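You operate a simulated robot arm through the tools that you are given. There is no shell and no other tool.

You run a simulated robot arm. Do the job below in one go: nothing can be reset, and whatever is moved stays where it is left.

JOB
Close up the window bench: brush in its stand, warmer's lid shut, warmer off, magnifier off and swung aside.
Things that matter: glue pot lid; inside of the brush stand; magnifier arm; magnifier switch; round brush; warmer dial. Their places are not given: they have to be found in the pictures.

Only the result counts: the job must be done as asked and must still hold three seconds after the hand-in. Knocking over, shifting, dropping, spilling or breaking anything else fails it. Lids that push on must go on centred and level and be pressed home; caps that screw on are set level and turned clockwise until they are tight.

ROBOT AND FRAMES
A 6-joint arm with a two-finger gripper, fixed in place. Base frame: the origin is at the foot of the arm, x ahead of it, y to its left, z up. Lengths are in mm, angles in rad, forces in N, time in s.
Its first joint turns from -2.897 to 2.897 rad. Payload 2.45 kg.
Tool frame: the origin (TCP) lies between the finger pads and is the grasp point; the fingertips stand 20 mm ahead of it; z points along the fingers, y is the line along which they close. Largest opening 140 mm; the body of the gripper starts 168 mm behind the TCP.
Orientation is that of the tool frame in the base frame, as a unit quaternion [w, x, y, z]. With the fingers straight down and closing along the base's y, the tool's x points along the base's -x, its y along +y and its z along -z.

CONTROLS
- The arm moves only by the tool drive_tool. Its argument "deltas" is a list that holds one entry, the list of rows, each a list of 7 numbers: the shift along the tool's x, y, z in units of 500 mm (1.0 is 500 mm), then the turn, a rotation vector about the tool's x, y, z in units of 90 degrees (1.0 is 90 degrees), then the gripper command, from -1 (shut) to 1 (fully open), values between in proportion. In form: [[[tx, ty, tz, wx, wy, wz, gripper], ...]]. A call has 1 to 20 rows; each row is the pose to reach, as a shift and turn from the pose commanded when the call began, along the tool's axes at that moment. A call with a number of a shift or a turn outside -1 to 1 is refused whole. Each row takes 0.2 s and may step no farther than 50 mm and 0.15 rad from the row before; otherwise, or with a gripper value out of range, the whole call is refused. A pose out of reach is approached as far as the arm can. The call stops where the force on the tool passes 70 N (or 10 N more than at its start, if that is more) or the arm is blocked; 0.2 s more then pass. Each finger travels about 45 mm/s and halts on what it meets, pressing with about 29 N; the grip force reading is that of the motor and also rises with nothing between the fingers. The clock runs only during rows and for 0.2 s after the last one: add rows that repeat a pose to give the fingers time. It gives the time, the measured TCP pose, the force on the tool (base axes), the opening and the grip force at its end, in the units of the frame above (readings bear some noise), with the torque about the TCP (base axes, N m) and any sound that the robot's microphone picked up, and new pictures: "show" is both (left out), scene, wrist or none.
- Cameras (640 x 400 px; columns grow to the right, rows downward): "scene" is fixed at [220.6, -501.9, 1620.6]; the picture's right is [0.66, -0.76, 0.00], its down [-0.30, -0.26, -0.92] and it looks along [0.70, 0.60, -0.39] (base axes); focal length 365 px, centre (320, 200). "wrist" rides on the gripper at [78, 11, -209] in the tool frame; the picture's right is [-0.14, 0.99, 0.00], its down [-0.92, -0.13, -0.37] and it looks along [-0.37, -0.05, 0.93] (tool axes); focal length 280 px, centre (320, 200).
- pixel_to_xyz(camera, pixels): for up to 12 pixels [column, row] of the newest picture of that camera ("zoom" is the newest enlarged one), the place [x, y, z] in the base frame of the surface seen there, good to about 2 mm. The clock stands still meanwhile.
- enlarge(camera, box): a new picture of the part [left, top, right, bottom] of that camera's present view, enlarged. The clock stands still meanwhile.
- close_job(): hands the job in; it is judged then, once.

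Open the gripper and draw the arm clear of the work before you hand the job in, unless the task says otherwise.

The tools are called by a JSON object that holds its "op" and its "data". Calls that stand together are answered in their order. drive_tool: Moves the arm, as the interface text tells. Its arguments: {"type":"object","properties":{"deltas":{"type":"array","items":{"type":"array","items":{"type":"array","items":{"type":"number"}}}},"show":{"type":"string","enum":["both","scene","wrist","none"]}},"required":["deltas"]} The other tools are called the same way: pixel_to_xyz (camera, pixels) gives the place of the surface under pixels of a picture; enlarge (camera, box) takes an enlarged picture of a part of a camera's view; close_job () hands the job in.

At the start:

```text
time_s: 0.0
tcp_pos: [602.7, 340.9, 1318.7]
ee_rot: [0.0, -0.001, 1.0, 0.0]
contact_force: [0.2, -0.6, 0.0]
wrist_torque: [-0.02, -0.04, 0.0]
width: 139.7
finger_force: 0.1
```

scene: 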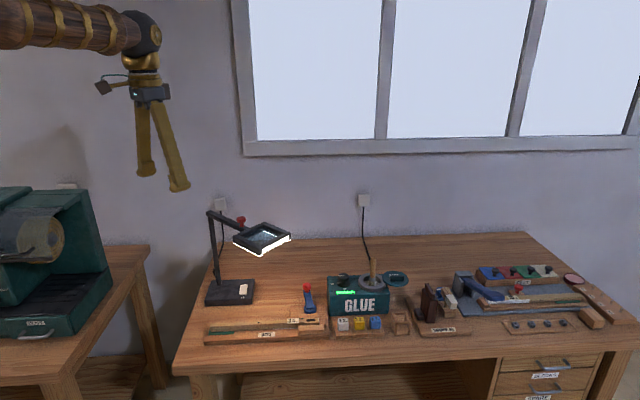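
wrist: 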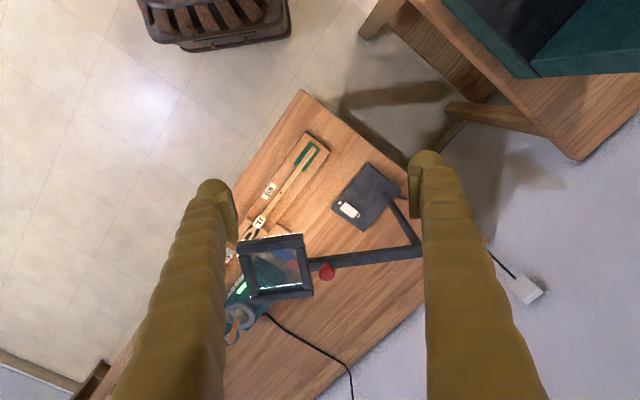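

I start by enlarging the scene view around the warmer (GLUE box at about 358,297) and the magnifier (about 250,260).

{"op": "enlarge", "data": {"camera": "scene", "box": [190, 190, 350, 350]}}

{"op": "enlarge", "data": {"camera": "scene", "box": [310, 240, 470, 350]}}

{"op": "enlarge", "data": {"camera": "wrist", "box": [200, 80, 440, 380]}}

```text
2.50 times, centred on (270, 270) of scene
```

zoom: 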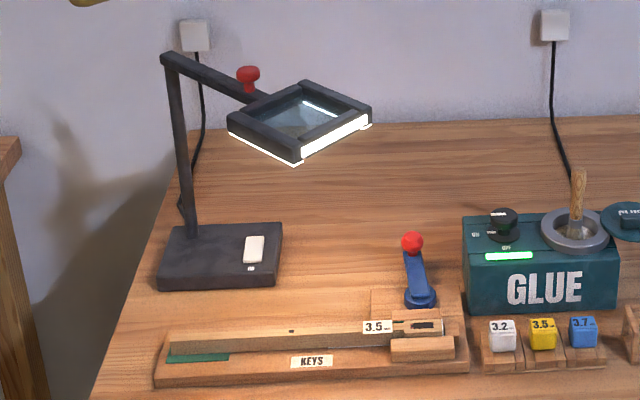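

```text
3.64 times, centred on (390, 295) of scene
```

zoom: 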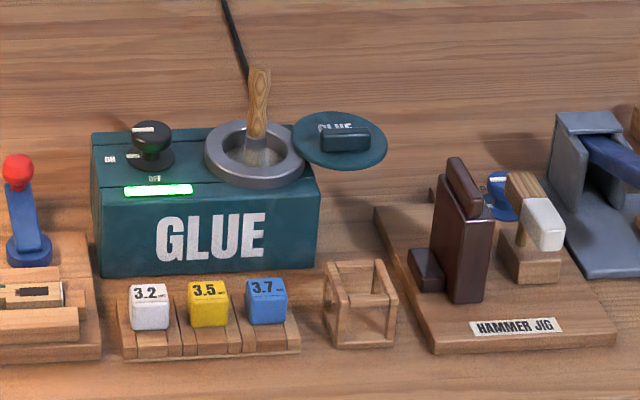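

```text
1.33 times, centred on (320, 230) of wrist
```

zoom: 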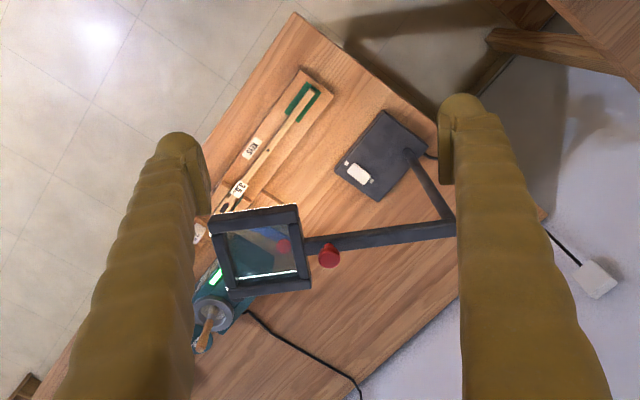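

The pot at zoom (255,155) holds the brush, the lid lies beside it at (338,140), the dial is at (152,145) and a small open wooden frame, likely the brush stand, is at (360,305). I read their positions from the scene picture.

{"op": "pixel_to_xyz", "data": {"camera": "scene", "pixels": [[344, 275], [373, 262], [372, 282], [396, 278], [400, 285], [386, 273], [402, 316], [399, 322], [391, 317], [358, 300], [340, 290], [384, 290]]}}

{"op": "enlarge", "data": {"camera": "scene", "box": [328, 255, 418, 311]}}

{"op": "pixel_to_xyz", "data": {"camera": "scene", "pixels": [[241, 220], [211, 212], [264, 238], [243, 290], [232, 285], [216, 285], [240, 242], [290, 238], [264, 254], [266, 224], [252, 289], [300, 280]]}}

```text
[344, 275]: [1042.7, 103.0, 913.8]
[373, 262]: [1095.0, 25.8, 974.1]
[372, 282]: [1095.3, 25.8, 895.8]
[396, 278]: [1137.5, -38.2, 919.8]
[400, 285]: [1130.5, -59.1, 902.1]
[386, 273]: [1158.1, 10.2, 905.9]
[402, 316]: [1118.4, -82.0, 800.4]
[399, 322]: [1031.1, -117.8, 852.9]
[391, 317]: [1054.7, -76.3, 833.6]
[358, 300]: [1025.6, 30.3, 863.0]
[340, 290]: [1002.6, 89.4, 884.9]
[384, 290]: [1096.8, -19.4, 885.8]
```

```text
7.11 times, centred on (373, 283) of scene
```

zoom: 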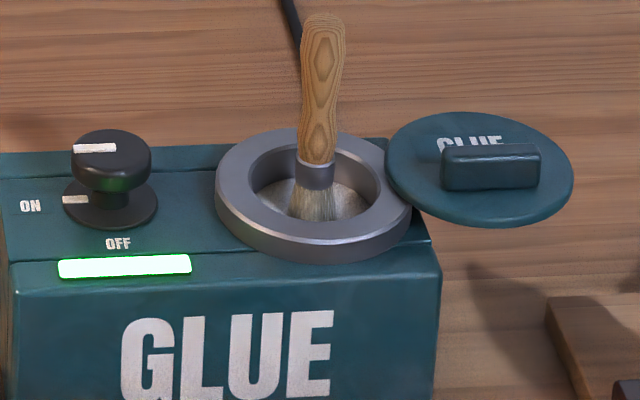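

```text
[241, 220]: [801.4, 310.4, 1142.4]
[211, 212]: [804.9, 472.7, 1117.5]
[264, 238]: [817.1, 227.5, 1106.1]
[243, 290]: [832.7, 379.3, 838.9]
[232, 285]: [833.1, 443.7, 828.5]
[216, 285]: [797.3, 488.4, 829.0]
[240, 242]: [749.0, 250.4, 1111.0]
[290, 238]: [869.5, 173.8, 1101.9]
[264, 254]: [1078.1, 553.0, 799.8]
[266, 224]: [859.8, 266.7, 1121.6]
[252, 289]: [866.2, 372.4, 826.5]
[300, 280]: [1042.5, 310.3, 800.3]
```

The warmer top is at z≈886, the bench at z≈800, and the magnifier head sits at z≈1100 around (820,225). I move the hand to above and in front of the warmer at a safe height (z≈1250) to look at it from the wrist camera.

{"op": "drive_tool", "data": {"deltas": [[[-0.049, -0.078, 0.014, 0, 0, 0, 1], [-0.099, -0.156, 0.028, 0, 0, 0, 1], [-0.148, -0.235, 0.041, 0, 0, 0, 1], [-0.198, -0.313, 0.055, 0, 0, 0, 1], [-0.247, -0.391, 0.069, 0, 0, 0, 1], [-0.296, -0.469, 0.083, 0, 0, 0, 1], [-0.346, -0.547, 0.097, 0, 0, 0, 1], [-0.395, -0.626, 0.11, 0, 0, 0, 1], [-0.445, -0.704, 0.124, 0, 0, 0, 1], [-0.494, -0.782, 0.138, 0, 0, 0, 1], [-0.494, -0.782, 0.138, 0, 0, 0, 1]]], "show": "both"}}

```text
time_s: 2.4
tcp_pos: [849.8, -52.6, 1250.5]
ee_rot: [0.0, 0.0, 1.0, 0.001]
contact_force: [0.0, -0.1, -1.1]
wrist_torque: [-0.03, -0.05, -0.03]
width: 139.8
finger_force: 0.0
```

scene: 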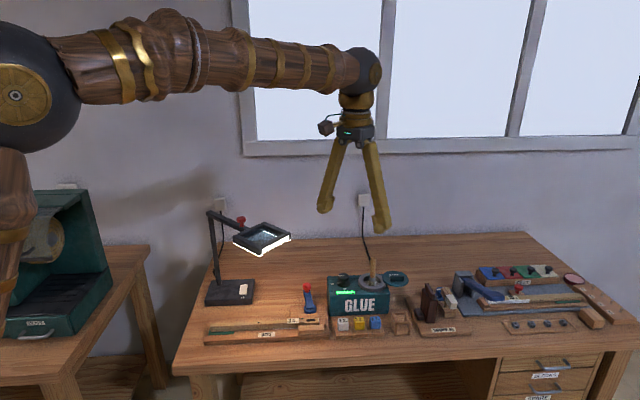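
wrist: 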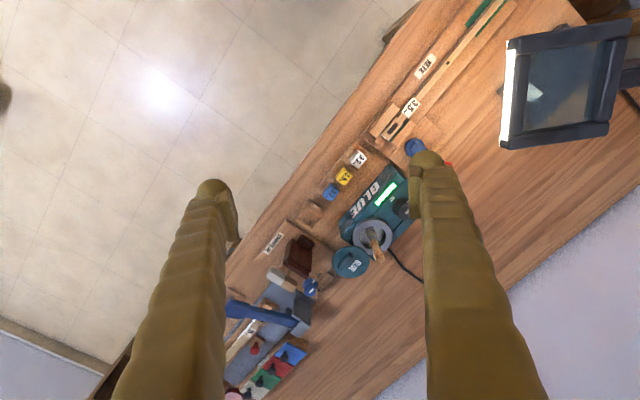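

The wrist view now shows the warmer at about (375,220), the lid at (350,262) and the stand near (312,212). I enlarge that part.

{"op": "enlarge", "data": {"camera": "wrist", "box": [290, 160, 430, 290]}}

{"op": "pixel_to_xyz", "data": {"camera": "wrist", "pixels": [[350, 262], [337, 255], [365, 270], [345, 276], [355, 248], [372, 226], [385, 222], [358, 222], [378, 256], [312, 212], [305, 207], [400, 210]]}}

```text
3.08 times, centred on (360, 225) of wrist
```

zoom: 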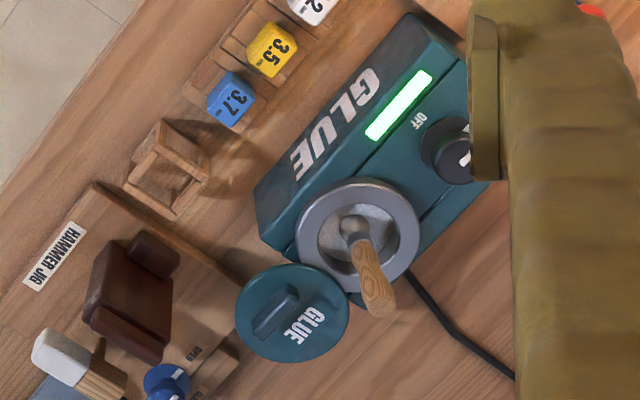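

```text
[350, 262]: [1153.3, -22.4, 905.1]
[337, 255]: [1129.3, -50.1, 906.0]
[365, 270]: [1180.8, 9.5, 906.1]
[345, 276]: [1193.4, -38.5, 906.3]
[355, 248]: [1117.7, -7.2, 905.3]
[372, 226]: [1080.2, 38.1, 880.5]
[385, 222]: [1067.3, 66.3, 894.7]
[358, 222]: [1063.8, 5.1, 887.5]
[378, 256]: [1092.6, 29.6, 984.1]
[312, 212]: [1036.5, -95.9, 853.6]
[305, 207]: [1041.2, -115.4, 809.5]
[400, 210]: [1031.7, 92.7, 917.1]
```

The lid (top z≈906) hangs beside the pot as if on a pivot; the brush handle tip is at about (1092,30,984). Next I look more closely at the magnifier in the scene view and at the pot/lid joint.

{"op": "enlarge", "data": {"camera": "scene", "box": [196, 200, 300, 310]}}

{"op": "enlarge", "data": {"camera": "wrist", "box": [325, 205, 405, 285]}}

{"op": "enlarge", "data": {"camera": "scene", "box": [365, 255, 420, 340]}}

```text
3.64 times, centred on (248, 255) of scene
```

zoom: 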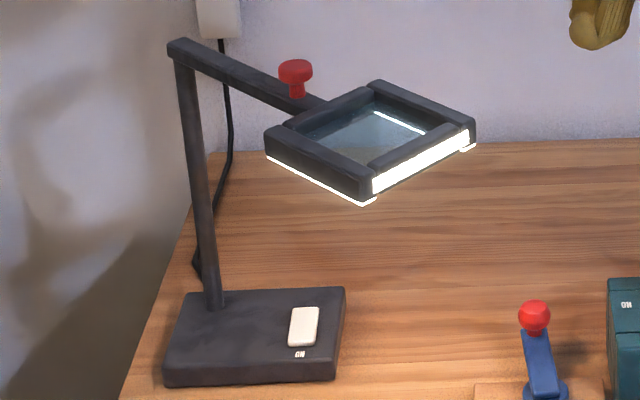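

```text
5.00 times, centred on (365, 245) of wrist
```

zoom: 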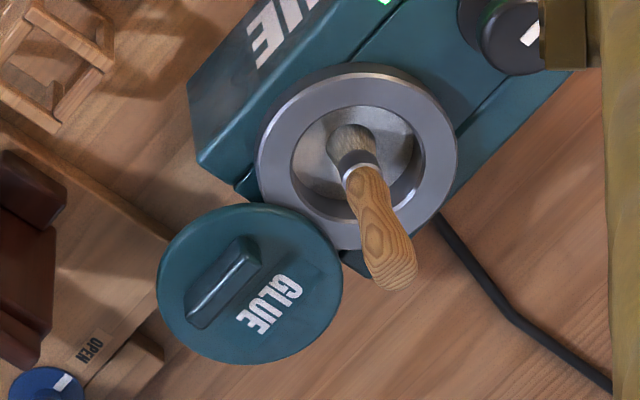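

```text
4.71 times, centred on (392, 298) of scene
```

zoom: 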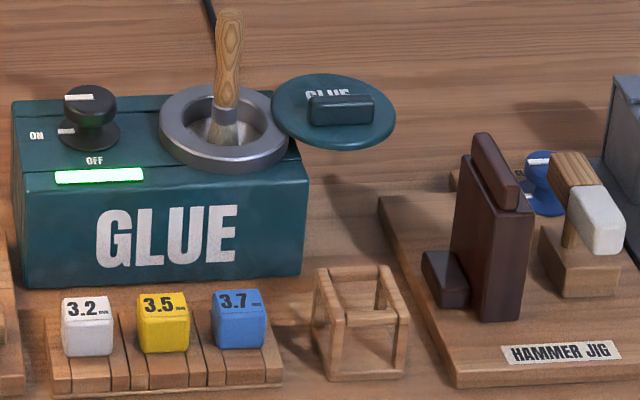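

The magnifier has a post at the rear-left of its base, an arm with a red knob, and a rocker switch marked ON near the base's right side. I read the bench corners, wall and magnifier geometry.

{"op": "pixel_to_xyz", "data": {"camera": "scene", "pixels": [[217, 262], [176, 370], [225, 250], [250, 244], [320, 238], [222, 204], [208, 211], [230, 216], [255, 230], [213, 282], [300, 300], [230, 190]]}}

{"op": "pixel_to_xyz", "data": {"camera": "scene", "pixels": [[241, 217], [242, 226], [247, 286], [245, 296], [225, 279], [250, 280], [208, 302], [248, 303], [247, 290], [264, 229], [287, 240], [262, 252]]}}

```text
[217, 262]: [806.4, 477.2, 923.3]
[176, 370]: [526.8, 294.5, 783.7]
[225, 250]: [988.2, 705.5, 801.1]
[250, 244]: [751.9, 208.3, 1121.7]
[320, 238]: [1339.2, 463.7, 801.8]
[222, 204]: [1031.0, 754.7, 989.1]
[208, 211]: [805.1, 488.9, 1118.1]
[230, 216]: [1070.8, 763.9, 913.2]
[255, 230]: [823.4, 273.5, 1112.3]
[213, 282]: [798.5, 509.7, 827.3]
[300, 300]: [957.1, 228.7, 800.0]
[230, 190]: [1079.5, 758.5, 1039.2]
```

```text
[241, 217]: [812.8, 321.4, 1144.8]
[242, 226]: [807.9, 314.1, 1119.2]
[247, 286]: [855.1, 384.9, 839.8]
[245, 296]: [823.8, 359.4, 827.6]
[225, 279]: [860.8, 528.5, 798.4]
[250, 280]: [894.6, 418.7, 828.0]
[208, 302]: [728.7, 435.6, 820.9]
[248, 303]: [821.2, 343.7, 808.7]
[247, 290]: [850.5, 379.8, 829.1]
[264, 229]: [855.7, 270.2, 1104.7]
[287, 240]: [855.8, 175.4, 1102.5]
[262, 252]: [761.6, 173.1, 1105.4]
```

The arm of the magnifier points along base −y from a post at about (803,480), the knob is at (806,316,1145) and the switch near (848,380,838). I move the hand back over to the magnifier's front-left to see the switch and the post from close by.

{"op": "drive_tool", "data": {"deltas": [[[0.034, 0.088, 0.01, 0, 0, 0, 1], [0.068, 0.177, 0.02, 0, 0, 0, 1], [0.102, 0.265, 0.03, 0, 0, 0, 1], [0.136, 0.354, 0.04, 0, 0, 0, 1], [0.17, 0.442, 0.05, 0, 0, 0, 1], [0.204, 0.53, 0.06, 0, 0, 0, 1], [0.238, 0.619, 0.07, 0, 0, 0, 1], [0.272, 0.707, 0.08, 0, 0, 0, 1], [0.306, 0.796, 0.09, 0, 0, 0, 1], [0.34, 0.884, 0.1, 0, 0, 0, 1], [0.34, 0.884, 0.1, 0, 0, 0, 1]]], "show": "both"}}

```text
time_s: 4.8
tcp_pos: [681.5, 389.9, 1200.4]
ee_rot: [0.0, 0.0, 1.0, -0.001]
contact_force: [1.2, 0.3, -0.2]
wrist_torque: [-0.01, 0.0, -0.01]
width: 140.1
finger_force: 0.1
```

scene: 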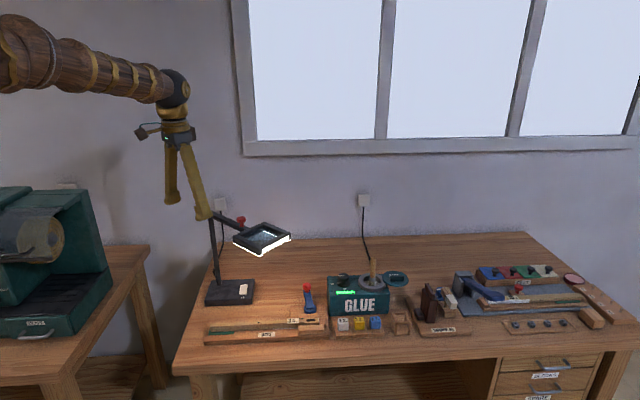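
wrist: 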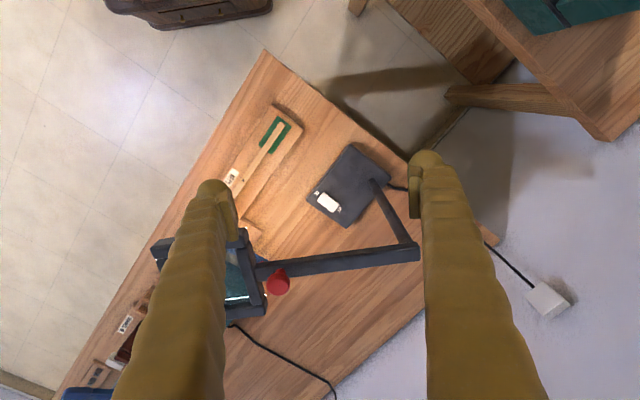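

The base is at wrist pixel (350,185) with the rocker at (328,202). I enlarge it and read positions.

{"op": "enlarge", "data": {"camera": "wrist", "box": [300, 140, 430, 270]}}

{"op": "enlarge", "data": {"camera": "wrist", "box": [305, 180, 355, 225]}}

{"op": "pixel_to_xyz", "data": {"camera": "wrist", "pixels": [[328, 202], [320, 197], [336, 207], [352, 143], [347, 228], [308, 196], [412, 252], [374, 184], [278, 280], [300, 265], [340, 213], [316, 193]]}}

```text
3.08 times, centred on (365, 205) of wrist
```

zoom: 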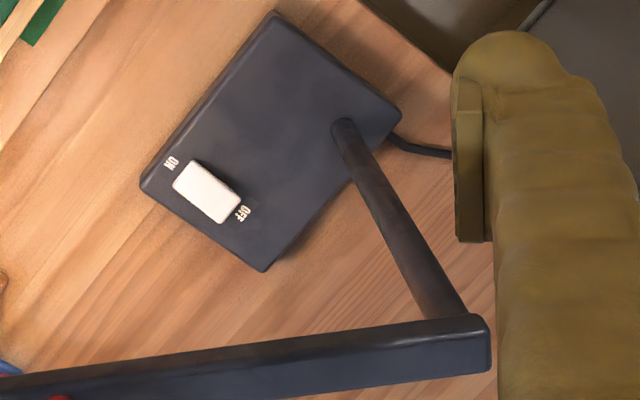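

```text
8.89 times, centred on (330, 202) of wrist
```

zoom: 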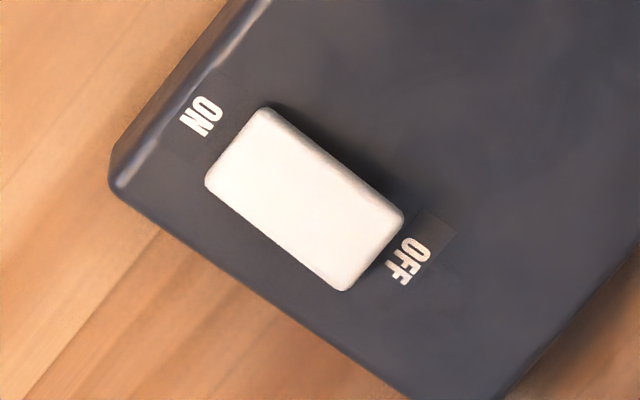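

```text
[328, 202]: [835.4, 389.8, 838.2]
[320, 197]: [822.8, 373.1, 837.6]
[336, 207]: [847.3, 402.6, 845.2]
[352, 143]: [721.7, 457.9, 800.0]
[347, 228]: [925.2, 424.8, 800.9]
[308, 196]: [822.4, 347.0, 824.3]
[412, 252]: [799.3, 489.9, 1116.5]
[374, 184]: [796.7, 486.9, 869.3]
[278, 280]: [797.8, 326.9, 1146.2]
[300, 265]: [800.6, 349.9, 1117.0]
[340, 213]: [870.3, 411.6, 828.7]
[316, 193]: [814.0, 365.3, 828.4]
```

The rocker's ON end is low (z≈837) and its OFF end, at about (847,403), stands high (z≈845). I read its exact outline from the zoom.

{"op": "pixel_to_xyz", "data": {"camera": "zoom", "pixels": [[225, 185], [265, 120], [300, 200], [340, 280], [395, 220], [355, 235], [330, 215], [405, 262], [200, 116], [240, 150], [370, 255], [440, 180]]}}

```text
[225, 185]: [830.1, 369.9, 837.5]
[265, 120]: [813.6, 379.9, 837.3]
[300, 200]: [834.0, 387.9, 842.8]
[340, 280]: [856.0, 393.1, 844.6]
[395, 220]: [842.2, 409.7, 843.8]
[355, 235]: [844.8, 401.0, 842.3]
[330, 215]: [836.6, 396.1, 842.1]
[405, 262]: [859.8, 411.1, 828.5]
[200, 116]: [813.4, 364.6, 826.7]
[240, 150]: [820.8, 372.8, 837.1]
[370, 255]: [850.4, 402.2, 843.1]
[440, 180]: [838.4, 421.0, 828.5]
```

The plan is to swing the magnifier arm toward the window first, pushing it from its front (−x) side between the knob and the post with closed fingers. I close the gripper, tilt the tool outward by 25° and lower beside the arm at about (740,365,1095).

{"op": "drive_tool", "data": {"deltas": [[[-0.04, -0.017, 0, -0.042, -0.0825, 0, -1], [-0.08, -0.033, 0, -0.084, -0.165, 0, -1], [-0.117, -0.05, 0, -0.1261, -0.2475, 0, -1], [-0.117, -0.05, 0, -0.1261, -0.2475, 0, -1], [-0.117, -0.05, 0, -0.1261, -0.2475, 0, -1], [-0.117, -0.05, 0, -0.1261, -0.2475, 0, -1], [-0.117, -0.05, 0, -0.1261, -0.2475, 0, -1], [-0.117, -0.05, 0, -0.1261, -0.2475, 0, -1], [-0.117, -0.05, 0, -0.1261, -0.2475, 0, -1], [-0.117, -0.05, 0.07, -0.1261, -0.2475, 0, -1], [-0.117, -0.05, 0.14, -0.1261, -0.2475, 0, -1], [-0.117, -0.05, 0.21, -0.1261, -0.2475, 0, -1], [-0.117, -0.05, 0.21, -0.1261, -0.2475, 0, -1]]], "show": "both"}}

```text
time_s: 7.6
tcp_pos: [738.0, 365.6, 1093.1]
ee_rot: [0.193, -0.001, 0.976, 0.1]
contact_force: [-0.6, 0.1, 0.6]
wrist_torque: [-0.03, 0.02, -0.01]
width: 0.0
finger_force: 29.1
```

scene: 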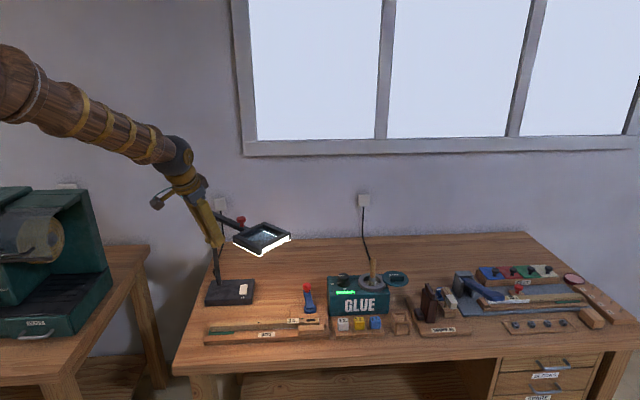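
wrist: 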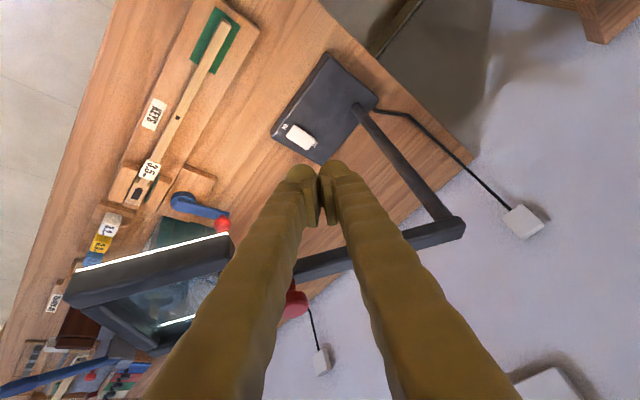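

The closed fingers are now at (738,366,1093), in front of the arm (pixel 330,265 of the wrist view). I push along the arc about the post, first about 45°, and watch the force.

{"op": "drive_tool", "data": {"deltas": [[[-0.0296, -0.0003, 0.0122, 0, 0, 0, -1], [-0.0591, -0.0007, 0.0245, 0, 0, 0, -1], [-0.0889, -0.0069, 0.0356, 0, 0, 0, -1], [-0.119, -0.0119, 0.0471, 0, 0, 0, -1], [-0.1487, -0.0105, 0.0598, 0, 0, 0, -1], [-0.1783, -0.0067, 0.0729, 0, 0, 0, -1], [-0.2068, 0.0026, 0.0868, 0, 0, 0, -1], [-0.2333, 0.0147, 0.1005, 0, 0, 0, -1]]], "show": "both"}}

```text
time_s: 8.9
tcp_pos: [819.5, 363.4, 1089.3]
ee_rot: [0.187, -0.001, 0.978, 0.096]
contact_force: [-4.4, -1.9, -6.9]
wrist_torque: [-0.14, 0.03, 0.11]
width: 0.0
finger_force: 29.3
stopped in row 6: the force on the tool passed its limit at 104 N (the readings are from after the stop); the commanded pose is now the measured one
```

scene: 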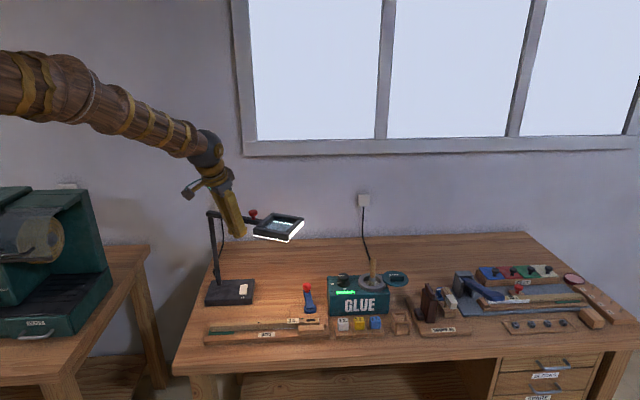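
wrist: 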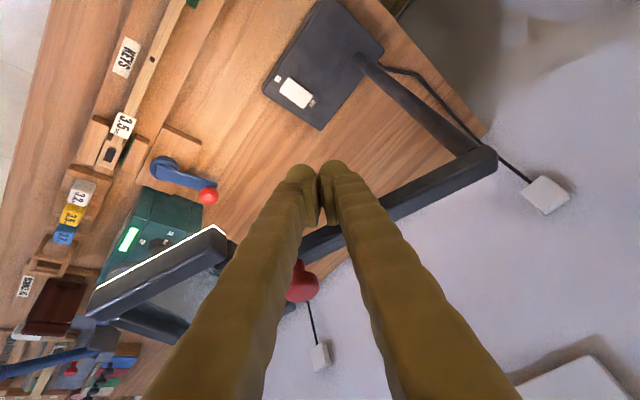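

The magnifier arm has turned some way, then the force passed the limit. I check where the arm and base stand now to see whether it is a stop or something else.

{"op": "pixel_to_xyz", "data": {"camera": "scene", "pixels": [[253, 213], [211, 213], [279, 213], [303, 219], [289, 240], [255, 230], [243, 290], [247, 286], [248, 303], [208, 302]]}}

{"op": "enlarge", "data": {"camera": "scene", "box": [190, 180, 310, 310]}}

{"op": "enlarge", "data": {"camera": "wrist", "box": [240, 130, 400, 330]}}

```text
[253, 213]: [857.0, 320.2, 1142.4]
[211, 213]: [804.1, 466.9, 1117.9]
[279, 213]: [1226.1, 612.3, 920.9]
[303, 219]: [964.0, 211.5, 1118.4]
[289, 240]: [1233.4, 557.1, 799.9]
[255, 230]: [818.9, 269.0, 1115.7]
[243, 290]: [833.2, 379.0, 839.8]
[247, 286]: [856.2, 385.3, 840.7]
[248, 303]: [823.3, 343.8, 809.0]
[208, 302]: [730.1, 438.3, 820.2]
```

```text
3.08 times, centred on (250, 245) of scene
```

zoom: 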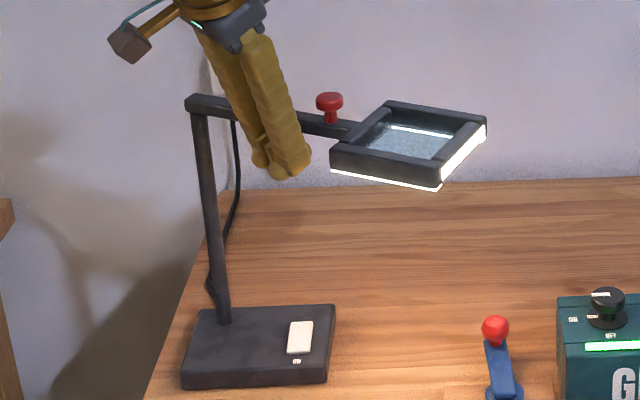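

```text
2.00 times, centred on (320, 230) of wrist
```

zoom: 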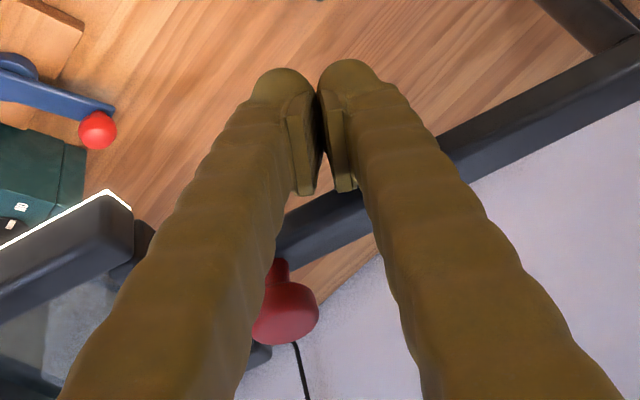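

The base has not shifted (switch still at (833,379,840)) and the arm has turned about 20° (knob now near (860,325)). The peak may come from pushing too fast against a stiff hinge, so I continue at about 3 mm per row.

{"op": "drive_tool", "data": {"deltas": [[[-0.00593, 0.00054, 0.00249, 0, 0, 0, -1], [-0.01185, 0.00148, 0.00506, 0, 0, 0, -1], [-0.01758, 0.00242, 0.00756, 0, 0, 0, -1], [-0.02349, 0.00355, 0.01016, 0, 0, 0, -1], [-0.02939, 0.00488, 0.0128, 0, 0, 0, -1], [-0.03511, 0.00622, 0.01537, 0, 0, 0, -1], [-0.04082, 0.00794, 0.01802, 0, 0, 0, -1], [-0.04652, 0.00967, 0.02066, 0, 0, 0, -1]]], "show": "scene"}}

```text
time_s: 9.5
tcp_pos: [820.2, 364.7, 1088.4]
ee_rot: [0.183, -0.003, 0.978, 0.096]
contact_force: [-7.8, -3.8, -2.9]
wrist_torque: [-0.03, -0.1, 0.16]
width: 0.1
finger_force: 29.0
stopped in row 2: the force on the tool passed its limit at 82 N (the readings are from after the stop); the commanded pose is now the measured one
```

scene: 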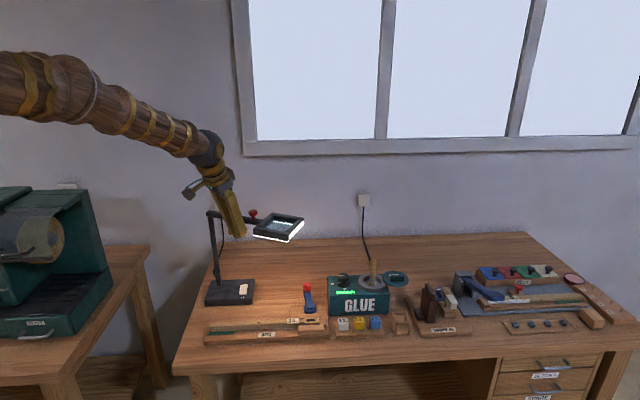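

The arm will not go past about 20° this way, although it moved freely before, so this looks like a hinge stop; the free way must be the other, clockwise toward the left end. I lift over the arm and come down on its far (+x) side at about (895,400,1095), and check where the green machine on the left stands.

{"op": "pixel_to_xyz", "data": {"camera": "scene", "pixels": [[105, 300], [85, 195], [65, 192], [100, 240], [65, 330], [150, 250], [95, 255], [40, 190]]}}

{"op": "drive_tool", "data": {"deltas": [[[0.0554, -0.0133, -0.0244, 0, 0, 0, -1], [0.0288, 0.0006, -0.092, 0, 0, 0, -1], [0.0023, 0.0144, -0.1596, 0, 0, 0, -1], [-0.0236, 0.0279, -0.2253, 0, 0, 0, -1], [-0.088, 0.0525, -0.195, 0.0252, 0.0495, 0, -1], [-0.1523, 0.0771, -0.1647, 0.0505, 0.099, 0, -1], [-0.2166, 0.1037, -0.1341, 0.0757, 0.1485, 0, -1], [-0.1915, 0.0906, -0.0702, 0.0757, 0.1485, 0, -1], [-0.1663, 0.0775, -0.0062, 0.0757, 0.1485, 0, -1], [-0.1426, 0.0652, 0.054, 0.0757, 0.1485, 0, -1]]], "show": "both"}}

```text
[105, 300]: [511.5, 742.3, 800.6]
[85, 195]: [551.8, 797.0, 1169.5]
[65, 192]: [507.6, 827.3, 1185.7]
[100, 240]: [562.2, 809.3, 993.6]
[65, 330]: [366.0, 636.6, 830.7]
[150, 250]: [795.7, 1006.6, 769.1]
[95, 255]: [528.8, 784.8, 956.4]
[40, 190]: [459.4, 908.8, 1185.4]
```

```text
time_s: 11.7
tcp_pos: [894.0, 399.5, 1097.2]
ee_rot: [0.069, -0.002, 0.997, 0.036]
contact_force: [-0.4, -0.5, 0.5]
wrist_torque: [0.0, -0.03, -0.03]
width: 0.1
finger_force: 28.8
```

scene: 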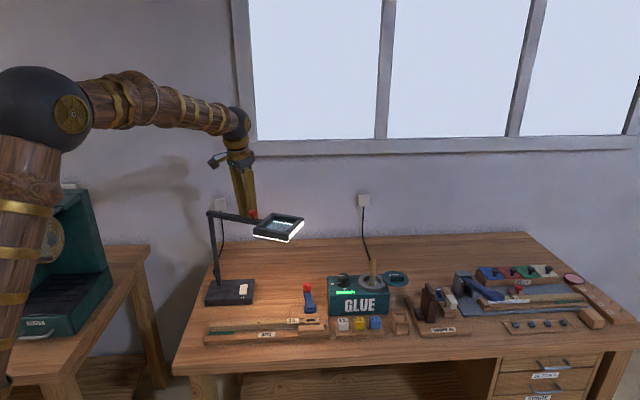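
wrist: 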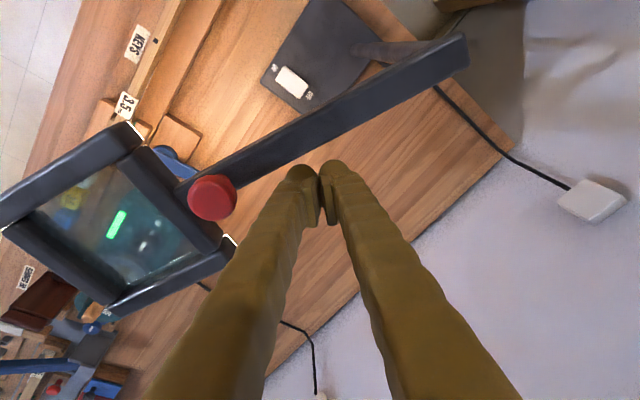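

I am now on the far side of the arm at (894,400,1097), with the arm from pixel (455,50) to (190,190) of the wrist view. I measure the arm to fix its angle and pivot before pushing.

{"op": "pixel_to_xyz", "data": {"camera": "wrist", "pixels": [[460, 50], [452, 62], [440, 50], [300, 122], [310, 145], [212, 197], [380, 85], [388, 103], [370, 45], [290, 83], [306, 96], [276, 68]]}}

```text
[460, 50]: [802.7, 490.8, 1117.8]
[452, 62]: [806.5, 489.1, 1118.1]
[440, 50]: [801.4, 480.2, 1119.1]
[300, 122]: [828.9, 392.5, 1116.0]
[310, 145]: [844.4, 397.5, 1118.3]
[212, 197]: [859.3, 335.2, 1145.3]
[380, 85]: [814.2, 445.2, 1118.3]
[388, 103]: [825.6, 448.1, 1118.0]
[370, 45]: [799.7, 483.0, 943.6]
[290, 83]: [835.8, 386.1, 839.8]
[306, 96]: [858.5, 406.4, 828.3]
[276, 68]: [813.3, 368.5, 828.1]
```

The arm lies at −72° with its pivot near (806,487). I now push it clockwise along the arc in about 10 mm steps, first to −120°.

{"op": "drive_tool", "data": {"deltas": [[[0.0178, -0.0088, -0.0031, 0, 0, 0, -1], [0.0347, -0.0176, -0.0061, 0, 0, 0, -1], [0.0515, -0.0265, -0.0091, 0, 0, 0, -1], [0.0674, -0.0343, -0.0119, 0, 0, 0, -1], [0.0852, -0.0421, -0.0149, 0, 0, 0, -1], [0.101, -0.0479, -0.0176, 0, 0, 0, -1], [0.1189, -0.0538, -0.0205, 0, 0, 0, -1], [0.1387, -0.0566, -0.0234, 0, 0, 0, -1], [0.1585, -0.0584, -0.0263, 0, 0, 0, -1], [0.1797, -0.0598, -0.0294, 0, 0, 0, -1], [0.2001, -0.058, -0.0321, 0, 0, 0, -1], [0.2199, -0.0548, -0.0346, 0, 0, 0, -1], [0.2404, -0.0499, -0.0371, 0, 0, 0, -1]]], "show": "both"}}

```text
time_s: 14.5
tcp_pos: [773.2, 372.8, 1095.9]
ee_rot: [0.068, -0.002, 0.997, 0.037]
contact_force: [-0.4, -0.3, 0.6]
wrist_torque: [-0.01, -0.04, 0.0]
width: 0.1
finger_force: 29.3
```

scene: 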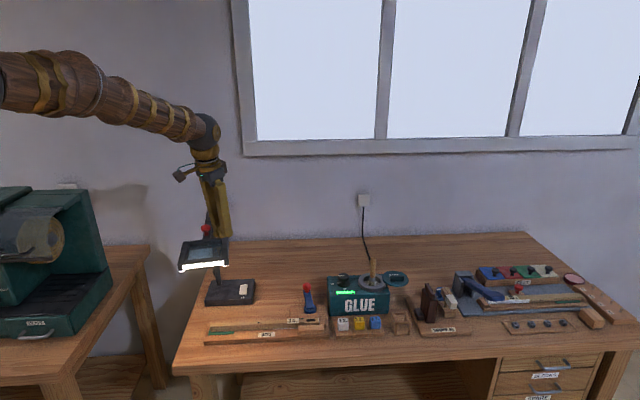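
wrist: 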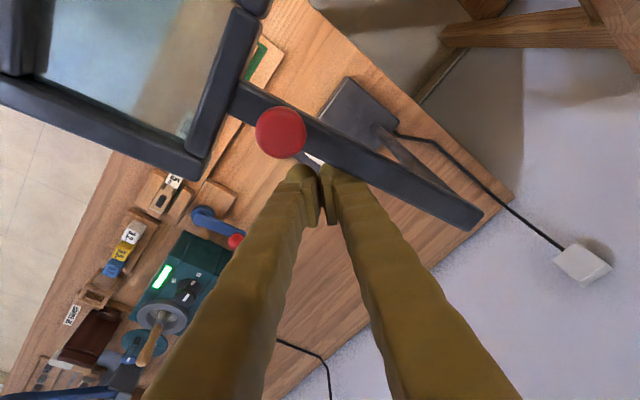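

The arm now swings freely this way (about −118° now, force near zero). I continue on to about −180°, so that it points off to the left end.

{"op": "drive_tool", "data": {"deltas": [[[0.0198, 0.0086, -0.0021, 0, 0, 0, -1], [0.0377, 0.0167, -0.004, 0, 0, 0, -1], [0.0569, 0.0266, -0.006, 0, 0, 0, -1], [0.0733, 0.0386, -0.0074, 0, 0, 0, -1], [0.0892, 0.0521, -0.0087, 0, 0, 0, -1], [0.1046, 0.0658, -0.0098, 0, 0, 0, -1], [0.1169, 0.0808, -0.0105, 0, 0, 0, -1], [0.1288, 0.0983, -0.0109, 0, 0, 0, -1], [0.1409, 0.1157, -0.0113, 0, 0, 0, -1], [0.1487, 0.1343, -0.011, 0, 0, 0, -1], [0.156, 0.1534, -0.0107, 0, 0, 0, -1], [0.1629, 0.1734, -0.0102, 0, 0, 0, -1]]], "show": "both"}}

```text
time_s: 15.2
tcp_pos: [756.4, 379.5, 1097.7]
ee_rot: [0.073, 0.0, 0.997, 0.036]
contact_force: [12.8, -10.0, -1.5]
wrist_torque: [0.15, 0.24, -0.17]
width: 0.0
finger_force: 29.7
stopped in row 3: the force on the tool passed its limit at 92 N (the readings are from after the stop); the commanded pose is now the measured one
```

scene: 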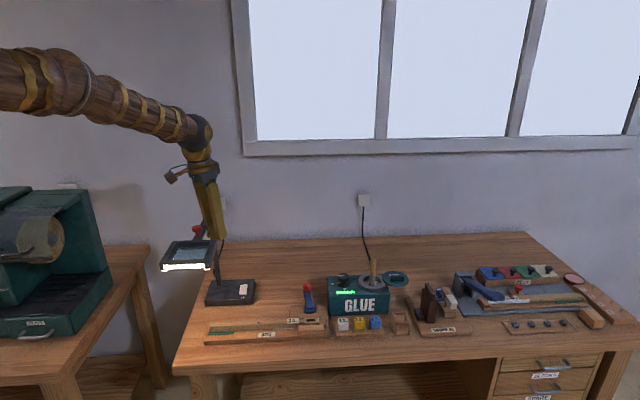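
wrist: 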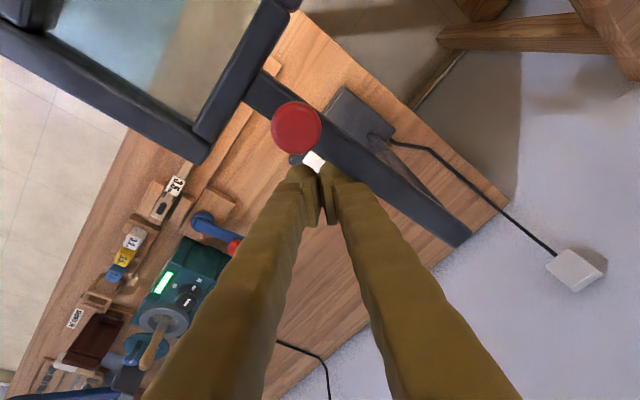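

The push met a stop again. I measure the arm's angle and make sure the magnifier base has not moved.

{"op": "pixel_to_xyz", "data": {"camera": "wrist", "pixels": [[457, 232], [462, 245], [297, 127], [262, 98], [405, 205], [420, 195], [355, 165], [250, 85], [345, 175], [370, 158], [378, 133], [350, 88]]}}

{"op": "pixel_to_xyz", "data": {"camera": "scene", "pixels": [[195, 228], [219, 247], [189, 270], [161, 266], [175, 240], [243, 290], [247, 286], [248, 303], [208, 302], [252, 289]]}}

{"op": "enlarge", "data": {"camera": "scene", "box": [150, 200, 270, 320]}}

```text
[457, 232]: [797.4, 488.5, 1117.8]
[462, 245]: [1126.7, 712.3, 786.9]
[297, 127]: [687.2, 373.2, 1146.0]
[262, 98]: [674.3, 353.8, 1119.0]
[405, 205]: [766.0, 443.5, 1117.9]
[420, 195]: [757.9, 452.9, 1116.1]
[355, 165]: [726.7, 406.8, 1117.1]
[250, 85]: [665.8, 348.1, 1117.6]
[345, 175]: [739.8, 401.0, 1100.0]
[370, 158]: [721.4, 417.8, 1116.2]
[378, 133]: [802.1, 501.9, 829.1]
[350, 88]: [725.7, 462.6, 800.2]
```

```text
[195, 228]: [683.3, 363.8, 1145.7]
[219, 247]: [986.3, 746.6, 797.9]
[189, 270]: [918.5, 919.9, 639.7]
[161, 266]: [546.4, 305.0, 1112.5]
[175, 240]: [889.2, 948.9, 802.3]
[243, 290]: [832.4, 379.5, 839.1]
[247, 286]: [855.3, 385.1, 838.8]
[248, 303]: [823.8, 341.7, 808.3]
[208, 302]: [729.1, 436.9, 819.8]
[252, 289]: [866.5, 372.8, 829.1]
```

```text
3.33 times, centred on (210, 260) of scene
```

zoom: 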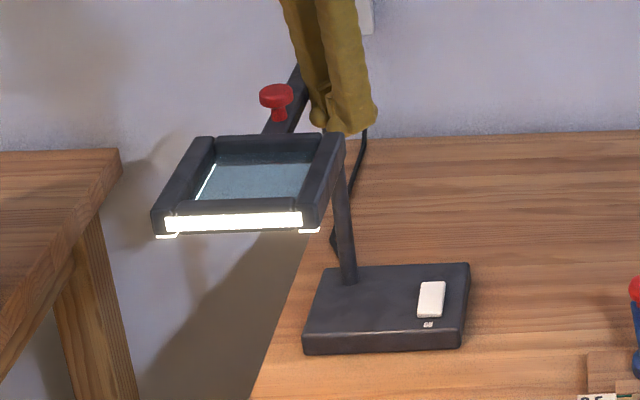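

The magnifier base is unchanged and the arm now points at −136°, straight to the front edge at the left end: the long side of its travel, so this is "aside". I back off, rise to z≈1258 and straighten the tool above the switch area.

{"op": "drive_tool", "data": {"deltas": [[[-0.0279, -0.0281, 0.0021, 0, 0, 0, -1], [-0.041, -0.0216, -0.0868, 0, 0, 0, -1], [-0.0541, -0.0151, -0.1757, 0, 0, 0, -1], [-0.0672, -0.0087, -0.2647, 0, 0, 0, -1], [-0.1258, 0.0226, -0.3046, 0.0229, 0.0466, 0, -1], [-0.1951, 0.0501, -0.2924, 0.0458, 0.0931, 0, -1], [-0.2405, 0.0748, -0.2839, 0.0458, 0.0931, 0, -1], [-0.2405, 0.0748, -0.2839, 0.0458, 0.0931, 0, -1]]], "show": "both"}}

```text
time_s: 17.0
tcp_pos: [854.3, 406.0, 1256.5]
ee_rot: [0.0, -0.001, 1.0, 0.0]
contact_force: [0.4, 0.6, -0.6]
wrist_torque: [0.01, 0.04, 0.01]
width: 0.0
finger_force: 29.5
```

scene: 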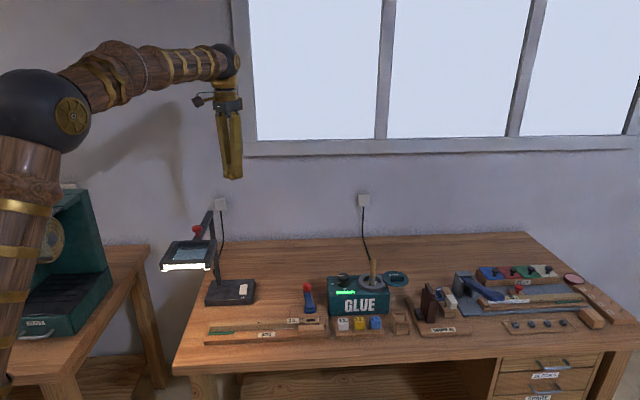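
wrist: 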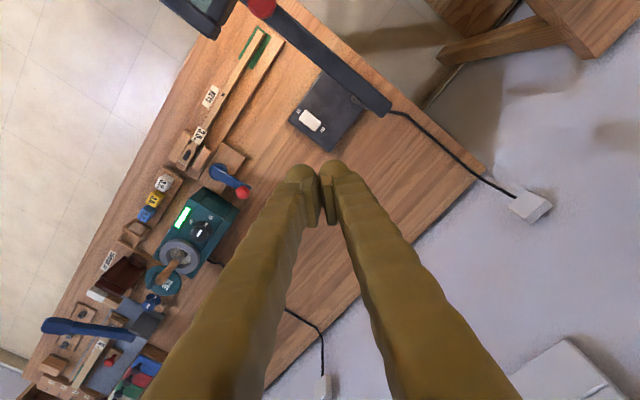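

Arm of the magnifier stays aside. I turn the gripper 90° about the vertical so that the camera side faces away from the magnifier's post, before going down to the switch.

{"op": "drive_tool", "data": {"deltas": [[[0, 0, 0, 0, 0, -0.0909, -1], [0, 0, 0, 0, 0, -0.1818, -1], [0, 0, 0, 0, 0, -0.2727, -1], [0, 0, 0, 0, 0, -0.3636, -1], [0, 0, 0, 0, 0, -0.4545, -1], [0, 0, 0, 0, 0, -0.5455, -1], [0, 0, 0, 0, 0, -0.6364, -1], [0, 0, 0, 0, 0, -0.7273, -1], [0, 0, 0, 0, 0, -0.8182, -1], [0, 0, 0, 0, 0, -0.9091, -1], [0, 0, 0, 0, 0, -1.0, -1], [0, 0, 0, 0, 0, -1.0, -1]]], "show": "both"}}

```text
time_s: 19.6
tcp_pos: [853.8, 406.7, 1258.5]
ee_rot: [0.0, 0.708, -0.706, 0.0]
contact_force: [0.4, -0.6, 0.5]
wrist_torque: [0.0, -0.01, 0.01]
width: 0.0
finger_force: 29.3
```

scene: 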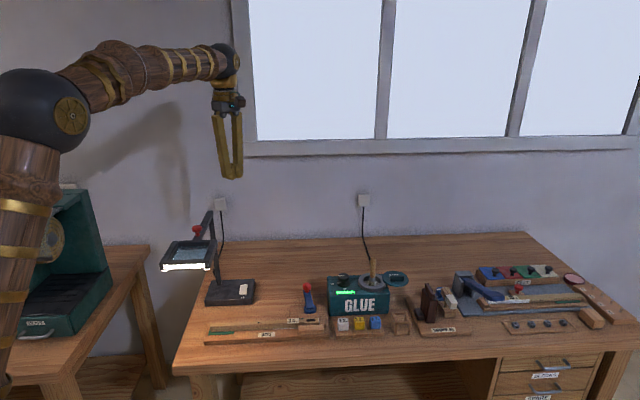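
wrist: 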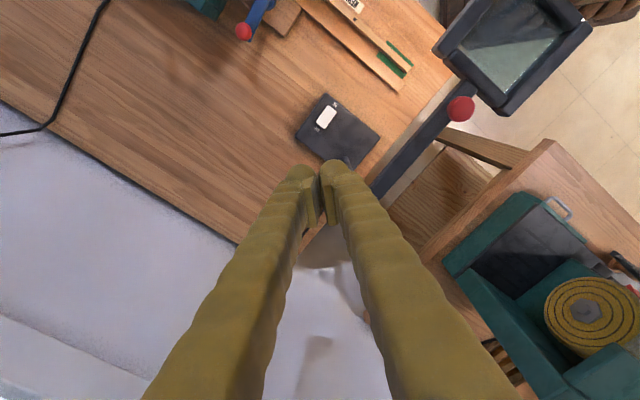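

The camera side now faces −y, clear of the post. I turn 25° further and go straight down to z≈900 above the OFF end of the rocker at (854,406).

{"op": "drive_tool", "data": {"deltas": [[[0, 0, 0, 0, 0, -0.093, -1], [0, 0, 0, 0, 0, -0.185, -1], [0, 0, 0, 0, 0, -0.278, -1], [0, 0, 0.09, 0, 0, -0.278, -1], [0, 0, 0.18, 0, 0, -0.278, -1], [0, 0, 0.27, 0, 0, -0.278, -1], [0, 0, 0.36, 0, 0, -0.278, -1], [0, 0, 0.45, 0, 0, -0.278, -1], [0, 0, 0.54, 0, 0, -0.278, -1], [0, 0, 0.63, 0, 0, -0.278, -1], [0, 0, 0.7, 0, 0, -0.278, -1], [0, 0, 0.7, 0, 0, -0.278, -1]]], "show": "both"}}

```text
time_s: 22.2
tcp_pos: [855.3, 408.7, 908.7]
ee_rot: [0.0, 0.844, -0.536, 0.0]
contact_force: [-0.4, 0.6, -0.6]
wrist_torque: [-0.04, 0.01, 0.03]
width: 0.0
finger_force: 29.3
```

scene: 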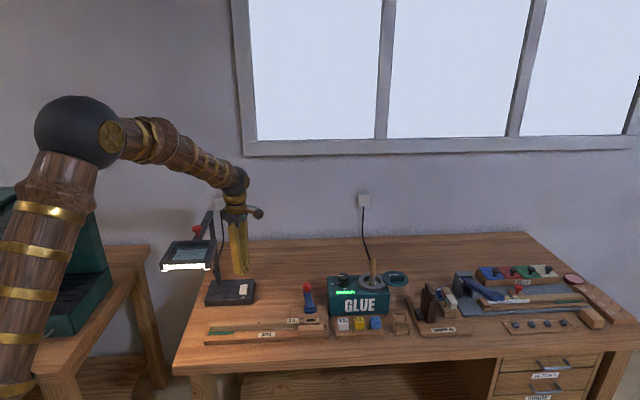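
wrist: 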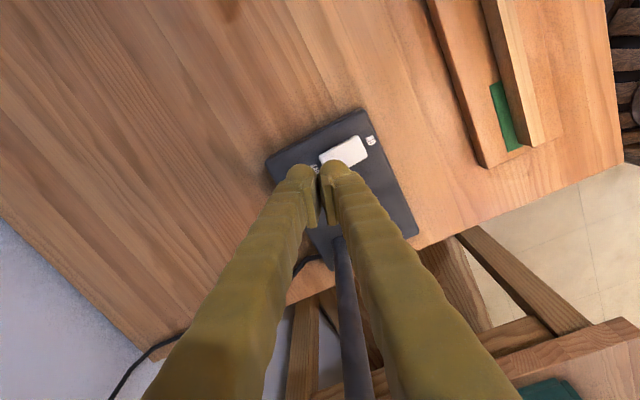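

The fingertips (z≈889) hover over the OFF end, with the rocker at wrist pixel (345,152). I shift by a few mm and press down slowly to about tip z≈837.

{"op": "drive_tool", "data": {"deltas": [[[0.0046, 0.0044, 0.04, 0, 0, 0, -1], [0.0046, 0.0044, 0.075, 0, 0, 0, -1], [0.0046, 0.0044, 0.082, 0, 0, 0, -1], [0.0046, 0.0044, 0.088, 0, 0, 0, -1], [0.0046, 0.0044, 0.094, 0, 0, 0, -1], [0.0046, 0.0044, 0.1, 0, 0, 0, -1], [0.0046, 0.0044, 0.104, 0, 0, 0, -1]]], "show": "both"}}

```text
time_s: 23.8
tcp_pos: [852.2, 404.4, 857.4]
ee_rot: [0.0, 0.844, -0.537, 0.001]
contact_force: [-2.3, -4.7, 23.7]
wrist_torque: [-0.44, 0.17, 0.01]
width: 0.0
finger_force: 29.1
heard: click
```

scene: 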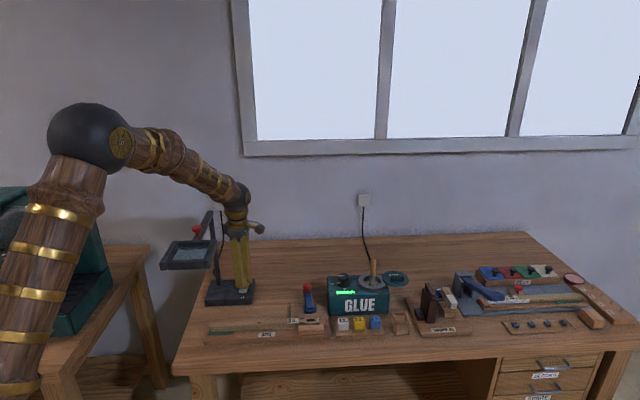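
wrist: 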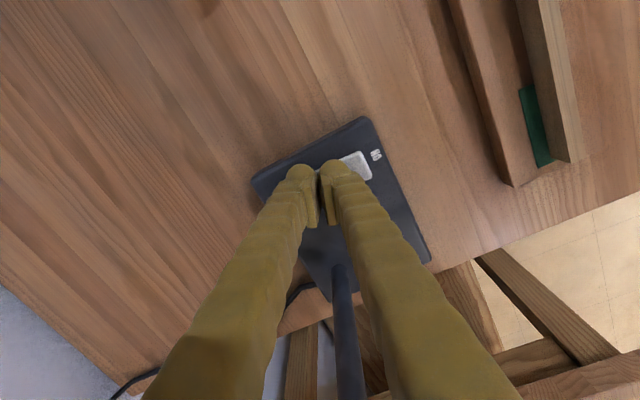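

A click was heard and the magnifier's light is out. I lift straight up to z≈1257.

{"op": "drive_tool", "data": {"deltas": [[[0, 0, -0.04, 0, 0, 0, -1], [0, 0, -0.13, 0, 0, 0, -1], [0, 0, -0.22, 0, 0, 0, -1], [0, 0, -0.31, 0, 0, 0, -1], [0, 0, -0.4, 0, 0, 0, -1], [0, 0, -0.49, 0, 0, 0, -1], [0, 0, -0.58, 0, 0, 0, -1], [0, 0, -0.67, 0, 0, 0, -1], [0, 0, -0.76, 0, 0, 0, -1], [0, 0, -0.8, 0, 0, 0, -1], [0, 0, -0.8, 0, 0, 0.09, -1], [0, 0, -0.8, 0, 0, 0.18, -1], [0, 0, -0.8, 0, 0, 0.27, -1], [0, 0, -0.8, 0, 0, 0.36, -1], [0, 0, -0.8, 0, 0, 0.45, -1], [0, 0, -0.8, 0, 0, 0.54, -1], [0, 0, -0.8, 0, 0, 0.63, -1]]], "show": "both"}}

```text
time_s: 27.4
tcp_pos: [850.6, 404.5, 1254.1]
ee_rot: [0.0, -0.487, 0.873, 0.0]
contact_force: [0.3, 0.5, 0.0]
wrist_torque: [0.02, 0.01, -0.01]
width: 0.1
finger_force: 28.8
```

scene: 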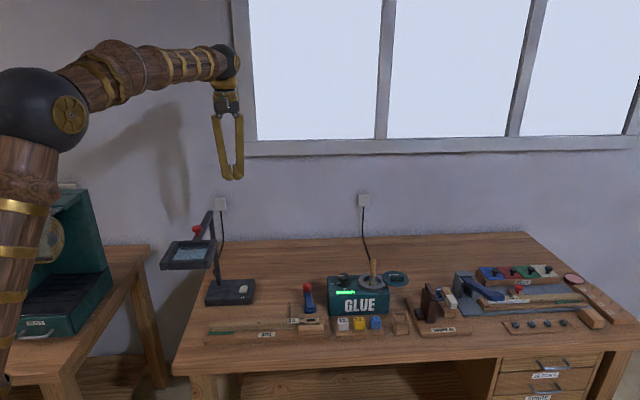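
wrist: 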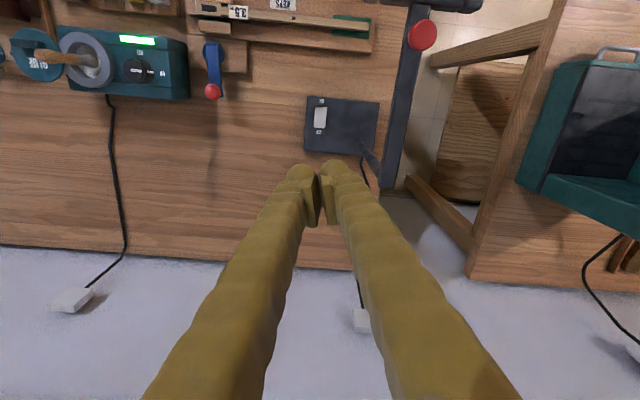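

The magnifier is off and aside. Now the wrist view shows the warmer at (110,55); I enlarge the dial and pot there.

{"op": "enlarge", "data": {"camera": "wrist", "box": [0, 0, 200, 125]}}

{"op": "enlarge", "data": {"camera": "wrist", "box": [100, 25, 180, 105]}}

{"op": "enlarge", "data": {"camera": "wrist", "box": [290, 80, 400, 180]}}

```text
3.20 times, centred on (100, 62) of wrist
```

zoom: 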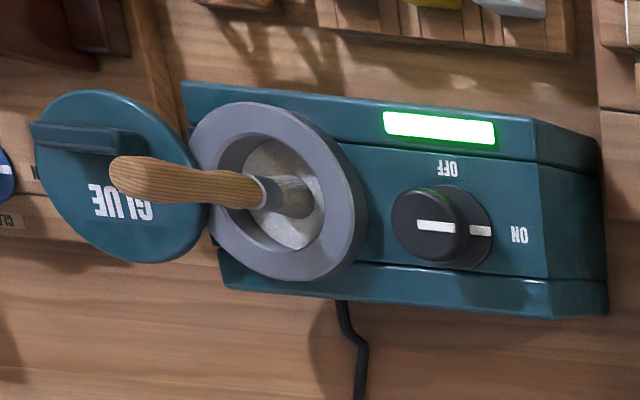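

```text
5.00 times, centred on (140, 65) of wrist
```

zoom: 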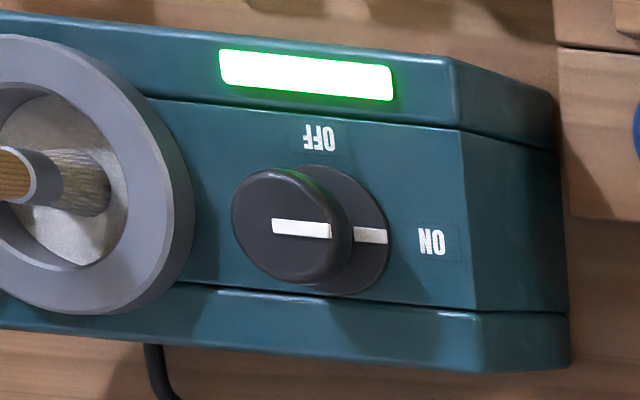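

```text
4.00 times, centred on (345, 130) of wrist
```

zoom: 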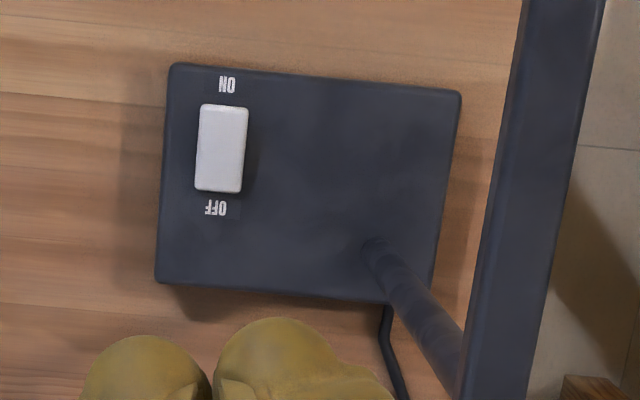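

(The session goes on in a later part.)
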